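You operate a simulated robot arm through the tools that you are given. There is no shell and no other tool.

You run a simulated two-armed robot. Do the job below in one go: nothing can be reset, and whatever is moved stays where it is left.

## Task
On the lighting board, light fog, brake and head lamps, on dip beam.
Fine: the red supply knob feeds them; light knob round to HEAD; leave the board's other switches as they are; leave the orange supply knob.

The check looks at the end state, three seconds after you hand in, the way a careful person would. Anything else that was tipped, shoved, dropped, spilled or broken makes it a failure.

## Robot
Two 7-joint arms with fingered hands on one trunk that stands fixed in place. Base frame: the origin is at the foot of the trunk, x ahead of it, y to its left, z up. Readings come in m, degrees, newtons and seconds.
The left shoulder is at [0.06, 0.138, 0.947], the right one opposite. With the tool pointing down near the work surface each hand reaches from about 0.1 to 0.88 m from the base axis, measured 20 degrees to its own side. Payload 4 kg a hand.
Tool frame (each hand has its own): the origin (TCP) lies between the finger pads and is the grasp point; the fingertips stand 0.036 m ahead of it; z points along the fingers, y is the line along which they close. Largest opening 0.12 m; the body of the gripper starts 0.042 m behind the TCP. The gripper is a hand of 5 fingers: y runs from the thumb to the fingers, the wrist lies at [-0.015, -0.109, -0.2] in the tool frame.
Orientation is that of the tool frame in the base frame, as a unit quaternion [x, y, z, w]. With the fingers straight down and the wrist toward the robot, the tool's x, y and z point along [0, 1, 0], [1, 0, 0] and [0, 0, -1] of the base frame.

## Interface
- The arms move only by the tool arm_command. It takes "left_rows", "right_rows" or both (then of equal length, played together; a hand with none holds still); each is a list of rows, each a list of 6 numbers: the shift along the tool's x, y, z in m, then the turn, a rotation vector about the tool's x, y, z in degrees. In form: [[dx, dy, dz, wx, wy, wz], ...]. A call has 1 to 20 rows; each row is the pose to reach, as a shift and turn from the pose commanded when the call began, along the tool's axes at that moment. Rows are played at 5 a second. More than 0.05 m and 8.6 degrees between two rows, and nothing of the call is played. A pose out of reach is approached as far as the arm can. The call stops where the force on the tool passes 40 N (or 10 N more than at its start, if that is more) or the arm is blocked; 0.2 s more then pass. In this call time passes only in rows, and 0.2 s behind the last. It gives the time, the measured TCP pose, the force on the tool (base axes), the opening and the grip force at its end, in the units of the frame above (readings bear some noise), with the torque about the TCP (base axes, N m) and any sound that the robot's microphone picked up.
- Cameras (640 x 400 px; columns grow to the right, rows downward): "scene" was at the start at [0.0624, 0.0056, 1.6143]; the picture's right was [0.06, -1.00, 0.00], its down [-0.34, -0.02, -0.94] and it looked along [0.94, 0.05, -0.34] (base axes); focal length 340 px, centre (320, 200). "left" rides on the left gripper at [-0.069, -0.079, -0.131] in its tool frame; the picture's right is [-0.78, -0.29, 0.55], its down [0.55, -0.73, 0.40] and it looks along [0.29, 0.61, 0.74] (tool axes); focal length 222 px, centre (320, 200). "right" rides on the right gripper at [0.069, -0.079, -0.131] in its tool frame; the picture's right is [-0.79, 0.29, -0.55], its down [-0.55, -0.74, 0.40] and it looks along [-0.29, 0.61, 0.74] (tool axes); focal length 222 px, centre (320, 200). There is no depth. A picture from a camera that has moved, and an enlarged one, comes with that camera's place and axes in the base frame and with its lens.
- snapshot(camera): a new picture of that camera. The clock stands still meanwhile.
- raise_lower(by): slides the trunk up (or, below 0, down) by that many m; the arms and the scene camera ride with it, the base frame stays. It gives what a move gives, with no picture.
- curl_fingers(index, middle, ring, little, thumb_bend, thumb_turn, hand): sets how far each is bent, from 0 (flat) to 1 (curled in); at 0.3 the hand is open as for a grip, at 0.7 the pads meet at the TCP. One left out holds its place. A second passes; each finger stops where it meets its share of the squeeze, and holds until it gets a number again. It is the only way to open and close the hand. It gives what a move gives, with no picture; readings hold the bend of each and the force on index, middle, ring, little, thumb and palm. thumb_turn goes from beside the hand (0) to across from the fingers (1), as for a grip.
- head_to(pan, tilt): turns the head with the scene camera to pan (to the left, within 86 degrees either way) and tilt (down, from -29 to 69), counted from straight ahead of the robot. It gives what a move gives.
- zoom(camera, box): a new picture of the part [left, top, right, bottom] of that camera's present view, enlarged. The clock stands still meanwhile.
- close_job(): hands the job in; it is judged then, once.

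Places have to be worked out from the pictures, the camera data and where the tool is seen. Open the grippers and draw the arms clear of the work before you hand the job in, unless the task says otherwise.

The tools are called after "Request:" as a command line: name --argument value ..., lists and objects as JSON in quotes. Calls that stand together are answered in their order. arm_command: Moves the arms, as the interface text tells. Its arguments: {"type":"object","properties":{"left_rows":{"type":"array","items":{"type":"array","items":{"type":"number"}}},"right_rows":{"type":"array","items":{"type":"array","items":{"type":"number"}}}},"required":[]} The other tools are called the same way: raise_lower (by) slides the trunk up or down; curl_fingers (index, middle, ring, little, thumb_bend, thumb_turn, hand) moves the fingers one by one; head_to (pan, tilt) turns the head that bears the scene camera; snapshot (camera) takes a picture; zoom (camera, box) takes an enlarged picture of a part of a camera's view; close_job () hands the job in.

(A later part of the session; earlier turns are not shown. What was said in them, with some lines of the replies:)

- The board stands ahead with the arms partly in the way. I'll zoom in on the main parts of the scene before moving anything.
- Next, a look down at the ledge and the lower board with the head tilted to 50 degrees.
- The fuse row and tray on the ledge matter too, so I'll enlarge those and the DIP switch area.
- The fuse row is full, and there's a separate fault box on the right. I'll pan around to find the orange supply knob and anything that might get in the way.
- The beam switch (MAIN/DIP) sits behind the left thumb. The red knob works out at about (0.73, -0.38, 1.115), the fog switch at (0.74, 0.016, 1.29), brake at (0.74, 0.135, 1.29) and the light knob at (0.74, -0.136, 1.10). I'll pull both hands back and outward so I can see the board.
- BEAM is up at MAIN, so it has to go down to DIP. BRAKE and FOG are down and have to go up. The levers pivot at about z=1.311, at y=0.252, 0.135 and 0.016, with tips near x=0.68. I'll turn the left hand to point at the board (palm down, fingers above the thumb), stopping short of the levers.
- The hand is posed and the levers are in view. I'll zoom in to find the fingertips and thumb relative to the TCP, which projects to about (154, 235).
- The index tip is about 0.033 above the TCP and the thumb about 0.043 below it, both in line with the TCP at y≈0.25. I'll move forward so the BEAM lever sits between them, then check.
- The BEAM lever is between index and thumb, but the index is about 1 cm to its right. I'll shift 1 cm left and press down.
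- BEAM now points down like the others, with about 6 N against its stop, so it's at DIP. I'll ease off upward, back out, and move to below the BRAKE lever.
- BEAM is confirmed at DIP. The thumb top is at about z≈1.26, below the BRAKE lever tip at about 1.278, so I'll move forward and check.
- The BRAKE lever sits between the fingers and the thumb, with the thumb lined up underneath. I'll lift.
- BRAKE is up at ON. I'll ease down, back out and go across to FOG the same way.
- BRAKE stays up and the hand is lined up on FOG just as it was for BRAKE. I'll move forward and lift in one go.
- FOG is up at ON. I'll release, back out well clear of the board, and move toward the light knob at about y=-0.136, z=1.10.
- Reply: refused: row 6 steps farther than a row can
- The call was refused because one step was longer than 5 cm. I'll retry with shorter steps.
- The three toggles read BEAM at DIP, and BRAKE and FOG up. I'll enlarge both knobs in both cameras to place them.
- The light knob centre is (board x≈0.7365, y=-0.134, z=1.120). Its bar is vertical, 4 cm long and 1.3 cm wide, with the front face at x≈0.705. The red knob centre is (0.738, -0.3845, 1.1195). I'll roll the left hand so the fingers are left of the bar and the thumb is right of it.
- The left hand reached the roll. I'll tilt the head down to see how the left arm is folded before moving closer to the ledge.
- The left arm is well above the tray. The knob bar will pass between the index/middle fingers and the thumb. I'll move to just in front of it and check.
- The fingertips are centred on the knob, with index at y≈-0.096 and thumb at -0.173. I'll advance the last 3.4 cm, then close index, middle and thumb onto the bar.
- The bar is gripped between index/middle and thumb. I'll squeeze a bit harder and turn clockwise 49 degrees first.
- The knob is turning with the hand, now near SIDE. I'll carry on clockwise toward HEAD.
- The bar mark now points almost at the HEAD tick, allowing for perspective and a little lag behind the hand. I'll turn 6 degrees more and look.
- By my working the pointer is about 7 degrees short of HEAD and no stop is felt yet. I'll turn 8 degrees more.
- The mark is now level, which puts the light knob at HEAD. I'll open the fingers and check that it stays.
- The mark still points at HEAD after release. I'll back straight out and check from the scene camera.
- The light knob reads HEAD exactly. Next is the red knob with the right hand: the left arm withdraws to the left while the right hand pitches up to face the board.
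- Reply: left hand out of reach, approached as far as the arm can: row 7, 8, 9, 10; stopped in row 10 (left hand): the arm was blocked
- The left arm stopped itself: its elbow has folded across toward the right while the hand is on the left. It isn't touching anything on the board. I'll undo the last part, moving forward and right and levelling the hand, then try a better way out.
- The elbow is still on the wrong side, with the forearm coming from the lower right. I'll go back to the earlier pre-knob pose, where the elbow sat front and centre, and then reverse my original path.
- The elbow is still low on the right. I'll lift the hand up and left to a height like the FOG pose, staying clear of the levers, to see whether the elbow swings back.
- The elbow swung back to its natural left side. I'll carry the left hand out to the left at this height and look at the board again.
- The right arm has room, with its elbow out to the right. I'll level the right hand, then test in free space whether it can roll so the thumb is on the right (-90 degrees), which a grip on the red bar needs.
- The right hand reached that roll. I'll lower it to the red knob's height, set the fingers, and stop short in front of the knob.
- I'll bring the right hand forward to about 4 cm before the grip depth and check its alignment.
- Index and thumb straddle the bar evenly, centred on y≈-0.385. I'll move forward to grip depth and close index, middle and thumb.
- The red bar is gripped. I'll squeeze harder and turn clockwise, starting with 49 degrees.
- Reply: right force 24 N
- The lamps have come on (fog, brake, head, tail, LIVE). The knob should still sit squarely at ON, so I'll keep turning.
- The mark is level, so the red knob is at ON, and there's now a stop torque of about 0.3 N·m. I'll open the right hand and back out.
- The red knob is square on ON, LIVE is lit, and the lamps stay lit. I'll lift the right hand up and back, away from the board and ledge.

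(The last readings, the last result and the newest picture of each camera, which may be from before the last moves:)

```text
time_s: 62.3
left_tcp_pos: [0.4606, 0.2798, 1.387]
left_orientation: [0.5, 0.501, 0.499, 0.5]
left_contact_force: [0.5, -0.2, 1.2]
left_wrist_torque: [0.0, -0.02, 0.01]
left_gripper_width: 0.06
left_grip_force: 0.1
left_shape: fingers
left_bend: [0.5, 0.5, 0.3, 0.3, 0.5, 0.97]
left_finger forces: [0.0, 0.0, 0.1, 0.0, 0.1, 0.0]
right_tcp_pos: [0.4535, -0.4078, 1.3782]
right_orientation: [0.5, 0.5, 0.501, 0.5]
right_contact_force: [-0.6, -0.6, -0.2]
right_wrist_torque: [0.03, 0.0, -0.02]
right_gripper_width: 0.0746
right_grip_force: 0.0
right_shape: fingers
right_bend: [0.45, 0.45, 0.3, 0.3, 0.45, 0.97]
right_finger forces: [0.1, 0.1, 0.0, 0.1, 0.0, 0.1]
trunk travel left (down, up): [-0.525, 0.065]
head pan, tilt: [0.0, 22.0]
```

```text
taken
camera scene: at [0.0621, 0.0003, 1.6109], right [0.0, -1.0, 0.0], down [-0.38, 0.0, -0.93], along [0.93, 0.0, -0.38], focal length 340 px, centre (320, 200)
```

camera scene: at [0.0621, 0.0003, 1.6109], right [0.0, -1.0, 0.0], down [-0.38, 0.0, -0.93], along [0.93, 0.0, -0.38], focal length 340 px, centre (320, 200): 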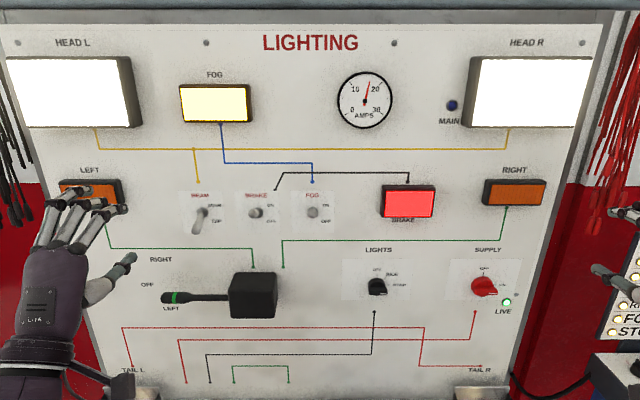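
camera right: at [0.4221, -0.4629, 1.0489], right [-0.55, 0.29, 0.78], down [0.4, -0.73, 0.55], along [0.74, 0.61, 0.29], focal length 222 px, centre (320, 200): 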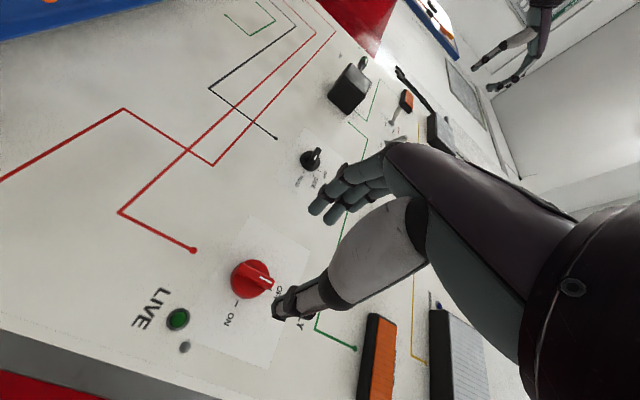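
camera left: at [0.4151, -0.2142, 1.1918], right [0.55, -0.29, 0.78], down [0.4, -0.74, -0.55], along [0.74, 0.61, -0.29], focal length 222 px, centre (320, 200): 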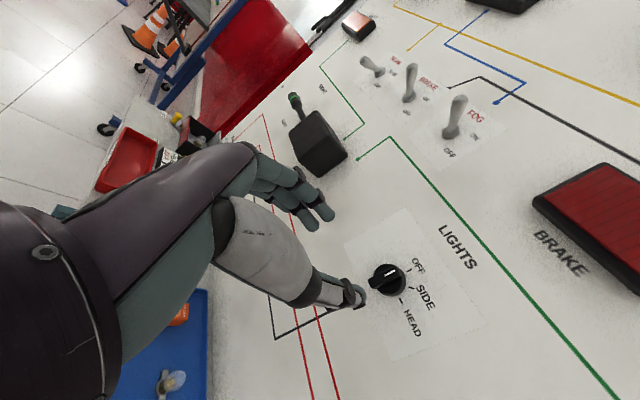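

Head lamps, fog and brake are lit, and the blue MAIN indicator is dark, so it's on dip beam. I'll open both hands and return both arms to their parked, tool-down poses.

Request:
curl_fingers --hand "left" --index 0.3 --middle 0.3 --ring 0.3 --little 0.3 --thumb_bend 0.3

Request:
curl_fingers --hand "right" --index 0.3 --middle 0.3 --ring 0.3 --little 0.3 --thumb_bend 0.3

Request:
arm_command --left_rows '[[0.002, 0.005, -0.007, 8.2, 0, 0], [0.004, 0.01, -0.013, 16.4, 0, 0], [0.006, 0.014, -0.02, 24.5, 0, 0], [0.008, 0.019, -0.026, 32.7, 0, 0], [0.01, 0.024, -0.033, 40.9, 0, 0], [0.012, 0.028, -0.04, 49.1, 0, 0], [0.014, 0.033, -0.046, 57.3, 0, 0], [0.016, 0.038, -0.053, 65.5, 0, 0], [0.018, 0.043, -0.06, 73.6, 0, 0], [0.02, 0.047, -0.066, 81.8, 0, 0], [0.022, 0.052, -0.072, 90, 0, 0]]' --right_rows '[[0.004, 0.005, -0.008, 8.2, 0, 0], [0.008, 0.01, -0.016, 16.4, 0, 0], [0.012, 0.016, -0.025, 24.5, 0, 0], [0.016, 0.021, -0.033, 32.7, 0, 0], [0.02, 0.026, -0.041, 40.9, 0, 0], [0.025, 0.032, -0.049, 49.1, 0, 0], [0.029, 0.037, -0.057, 57.3, 0, 0], [0.033, 0.042, -0.066, 65.5, 0, 0], [0.037, 0.047, -0.074, 73.6, 0, 0], [0.041, 0.053, -0.082, 81.8, 0, 0], [0.045, 0.058, -0.09, 90, 0, 0]]'

Request:
snapshot --camera "scene"

Request:
zoom --camera "scene" --box '[120, 160, 360, 310]'

Request:
zoom --camera "scene" --box '[330, 230, 530, 330]'

```text
time_s: 63.3
left_tcp_pos: [0.4602, 0.2783, 1.3877]
left_orientation: [0.499, 0.501, 0.5, 0.499]
left_contact_force: [-0.2, -0.2, -0.2]
left_wrist_torque: [0.02, -0.03, 0.0]
left_gripper_width: 0.119
left_grip_force: 0.1
left_shape: fingers
left_bend: [0.3, 0.3, 0.3, 0.3, 0.3, 0.97]
left_finger forces: [0.0, 0.0, 0.0, 0.0, 0.0, 0.0]
right_tcp_pos: [0.4538, -0.4082, 1.3789]
right_orientation: [0.501, 0.499, 0.5, 0.501]
right_contact_force: [0.5, 0.2, -0.7]
right_wrist_torque: [0.01, -0.01, -0.01]
right_gripper_width: 0.0748
right_grip_force: 0.1
right_shape: fingers
right_bend: [0.45, 0.45, 0.3, 0.3, 0.45, 0.97]
right_finger forces: [0.1, 0.0, 0.1, 0.0, 0.1, 0.0]
trunk travel left (down, up): [-0.525, 0.065]
head pan, tilt: [0.0, 22.0]
```

```text
time_s: 64.3
left_tcp_pos: [0.4599, 0.279, 1.3877]
left_orientation: [0.499, 0.501, 0.5, 0.5]
left_contact_force: [0.2, -0.2, 1.5]
left_wrist_torque: [-0.02, -0.01, 0.02]
left_gripper_width: 0.1187
left_grip_force: 0.1
left_shape: fingers
left_bend: [0.3, 0.3, 0.3, 0.3, 0.3, 0.97]
left_finger forces: [0.1, 0.0, 0.0, 0.0, 0.0, 0.0]
right_tcp_pos: [0.453, -0.4082, 1.3775]
right_orientation: [0.5, 0.499, 0.501, 0.499]
right_contact_force: [-0.1, -1.3, 0.4]
right_wrist_torque: [-0.02, 0.03, -0.01]
right_gripper_width: 0.1185
right_grip_force: 0.0
right_shape: fingers
right_bend: [0.3, 0.3, 0.3, 0.3, 0.3, 0.97]
right_finger forces: [0.1, 0.0, 0.1, 0.0, 0.0, 0.1]
trunk travel left (down, up): [-0.525, 0.065]
head pan, tilt: [0.0, 22.0]
```

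```text
time_s: 66.7
left_tcp_pos: [0.3903, 0.3023, 1.4381]
left_orientation: [0.706, 0.709, -0.003, -0.001]
left_contact_force: [0.6, -0.2, -0.2]
left_wrist_torque: [0.01, 0.03, 0.0]
left_gripper_width: 0.1189
left_grip_force: 0.1
left_shape: fingers
left_bend: [0.3, 0.3, 0.3, 0.3, 0.3, 0.97]
left_finger forces: [0.0, 0.0, 0.0, 0.1, 0.0, 0.0]
right_tcp_pos: [0.3642, -0.3637, 1.4358]
right_orientation: [0.707, 0.708, 0.0, -0.002]
right_contact_force: [0.1, 0.6, -0.2]
right_wrist_torque: [0.0, 0.04, 0.01]
right_gripper_width: 0.1186
right_grip_force: 0.1
right_shape: fingers
right_bend: [0.3, 0.3, 0.3, 0.3, 0.3, 0.97]
right_finger forces: [0.1, 0.0, 0.0, 0.0, 0.0, 0.0]
trunk travel left (down, up): [-0.525, 0.065]
head pan, tilt: [0.0, 22.0]
```

```text
taken
camera scene: at [0.0639, 0.0011, 1.6107], right [0.0, -1.0, 0.0], down [-0.38, 0.0, -0.93], along [0.93, 0.0, -0.38], focal length 340 px, centre (320, 200)
```

scene: 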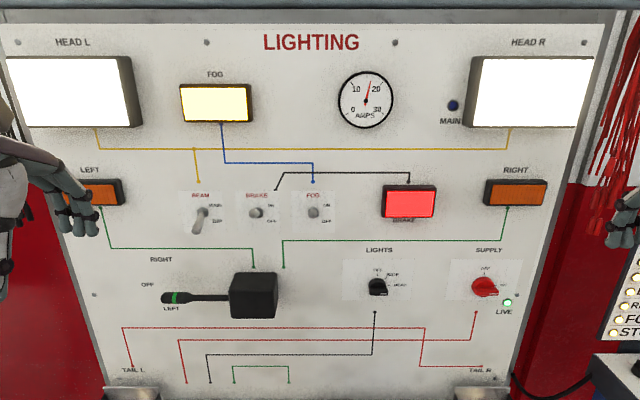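

```text
2.67 times, centred on (240, 235) of scene
camera zoom: at [0.0639, 0.0011, 1.6107], right [0.0, -1.0, 0.0], down [-0.38, 0.0, -0.93], along [0.93, 0.0, -0.38], focal length 908 px, centre (533, 107)
```

zoom: 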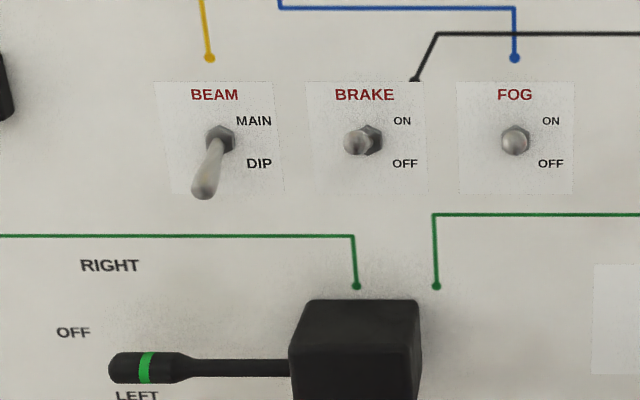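

```text
3.20 times, centred on (430, 280) of scene
camera zoom: at [0.0639, 0.0011, 1.6107], right [0.0, -1.0, 0.0], down [-0.38, 0.0, -0.93], along [0.93, 0.0, -0.38], focal length 1089 px, centre (-32, -56)
```

zoom: 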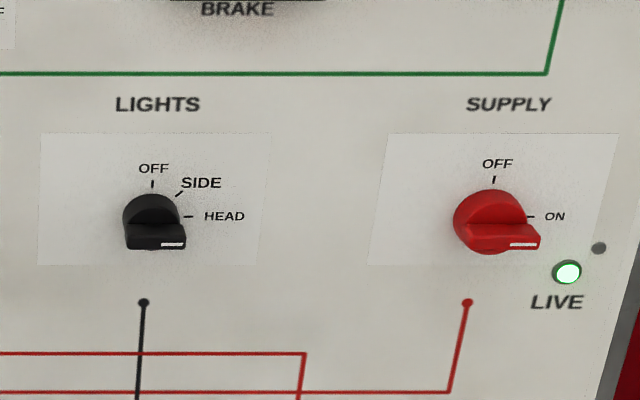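

All the switches read correctly and the turn lever hasn't moved. I'll take one last look at the ledge to make sure nothing was disturbed.

Request:
head_to --pan 0 --tilt 50

Request:
snapshot --camera "scene"

```text
time_s: 67.7
left_tcp_pos: [0.3885, 0.299, 1.4396]
left_orientation: [0.706, 0.708, -0.001, 0.001]
left_contact_force: [-0.2, 0.2, -0.5]
left_wrist_torque: [-0.03, 0.02, 0.0]
left_gripper_width: 0.119
left_grip_force: 0.1
left_shape: fingers
left_bend: [0.3, 0.3, 0.3, 0.3, 0.3, 0.97]
left_finger forces: [0.0, 0.0, 0.1, 0.0, 0.0, 0.0]
right_tcp_pos: [0.3623, -0.364, 1.4363]
right_orientation: [0.707, 0.708, 0.002, 0.0]
right_contact_force: [0.5, -0.7, 0.3]
right_wrist_torque: [0.0, 0.01, 0.0]
right_gripper_width: 0.1191
right_grip_force: 0.0
right_shape: fingers
right_bend: [0.3, 0.3, 0.3, 0.3, 0.3, 0.97]
right_finger forces: [0.0, 0.1, 0.0, 0.1, 0.0, 0.0]
trunk travel left (down, up): [-0.525, 0.065]
head pan, tilt: [0.0, 50.0]
```

```text
taken
camera scene: at [0.0463, 0.0003, 1.5686], right [0.0, -1.0, 0.0], down [-0.77, 0.0, -0.64], along [0.64, 0.0, -0.77], focal length 340 px, centre (320, 200)
```

scene: 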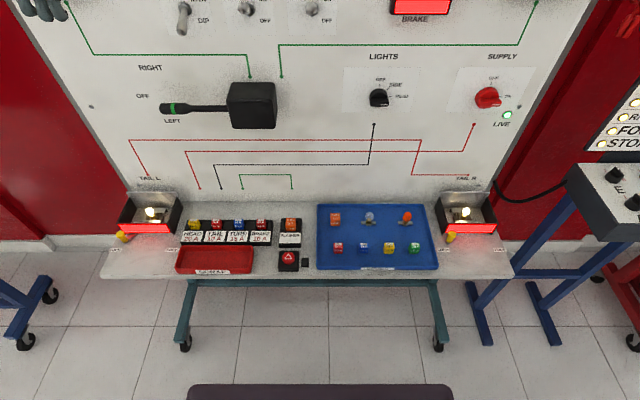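

The ledge is as it was at the start, the required lamps are lit on dip beam, and both hands are open and clear of the board. I'm handing the job in.

Request:
close_job

```text
The job is handed in.
```

The fog, brake and head lamps are lit, with the head lamps on dip beam. I've handed the job in; no verdict has come back.

- **Supply:** the red knob is at ON and LIVE is lit. I didn't touch an orange supply knob, and there isn't one on this board.
- **Light knob:** turned round to HEAD.
- **Toggles:** BRAKE and FOG are up at ON. BEAM was at MAIN, so I moved it down to DIP; the blue MAIN light is off.
- **Everything else:** the turn lever is where it was. The fuses, spares tray, bulb boxes and fault box look unchanged in the last picture.

The tail lamps are lit too, with the light knob at HEAD. Both hands are open and both arms are parked clear of the board.
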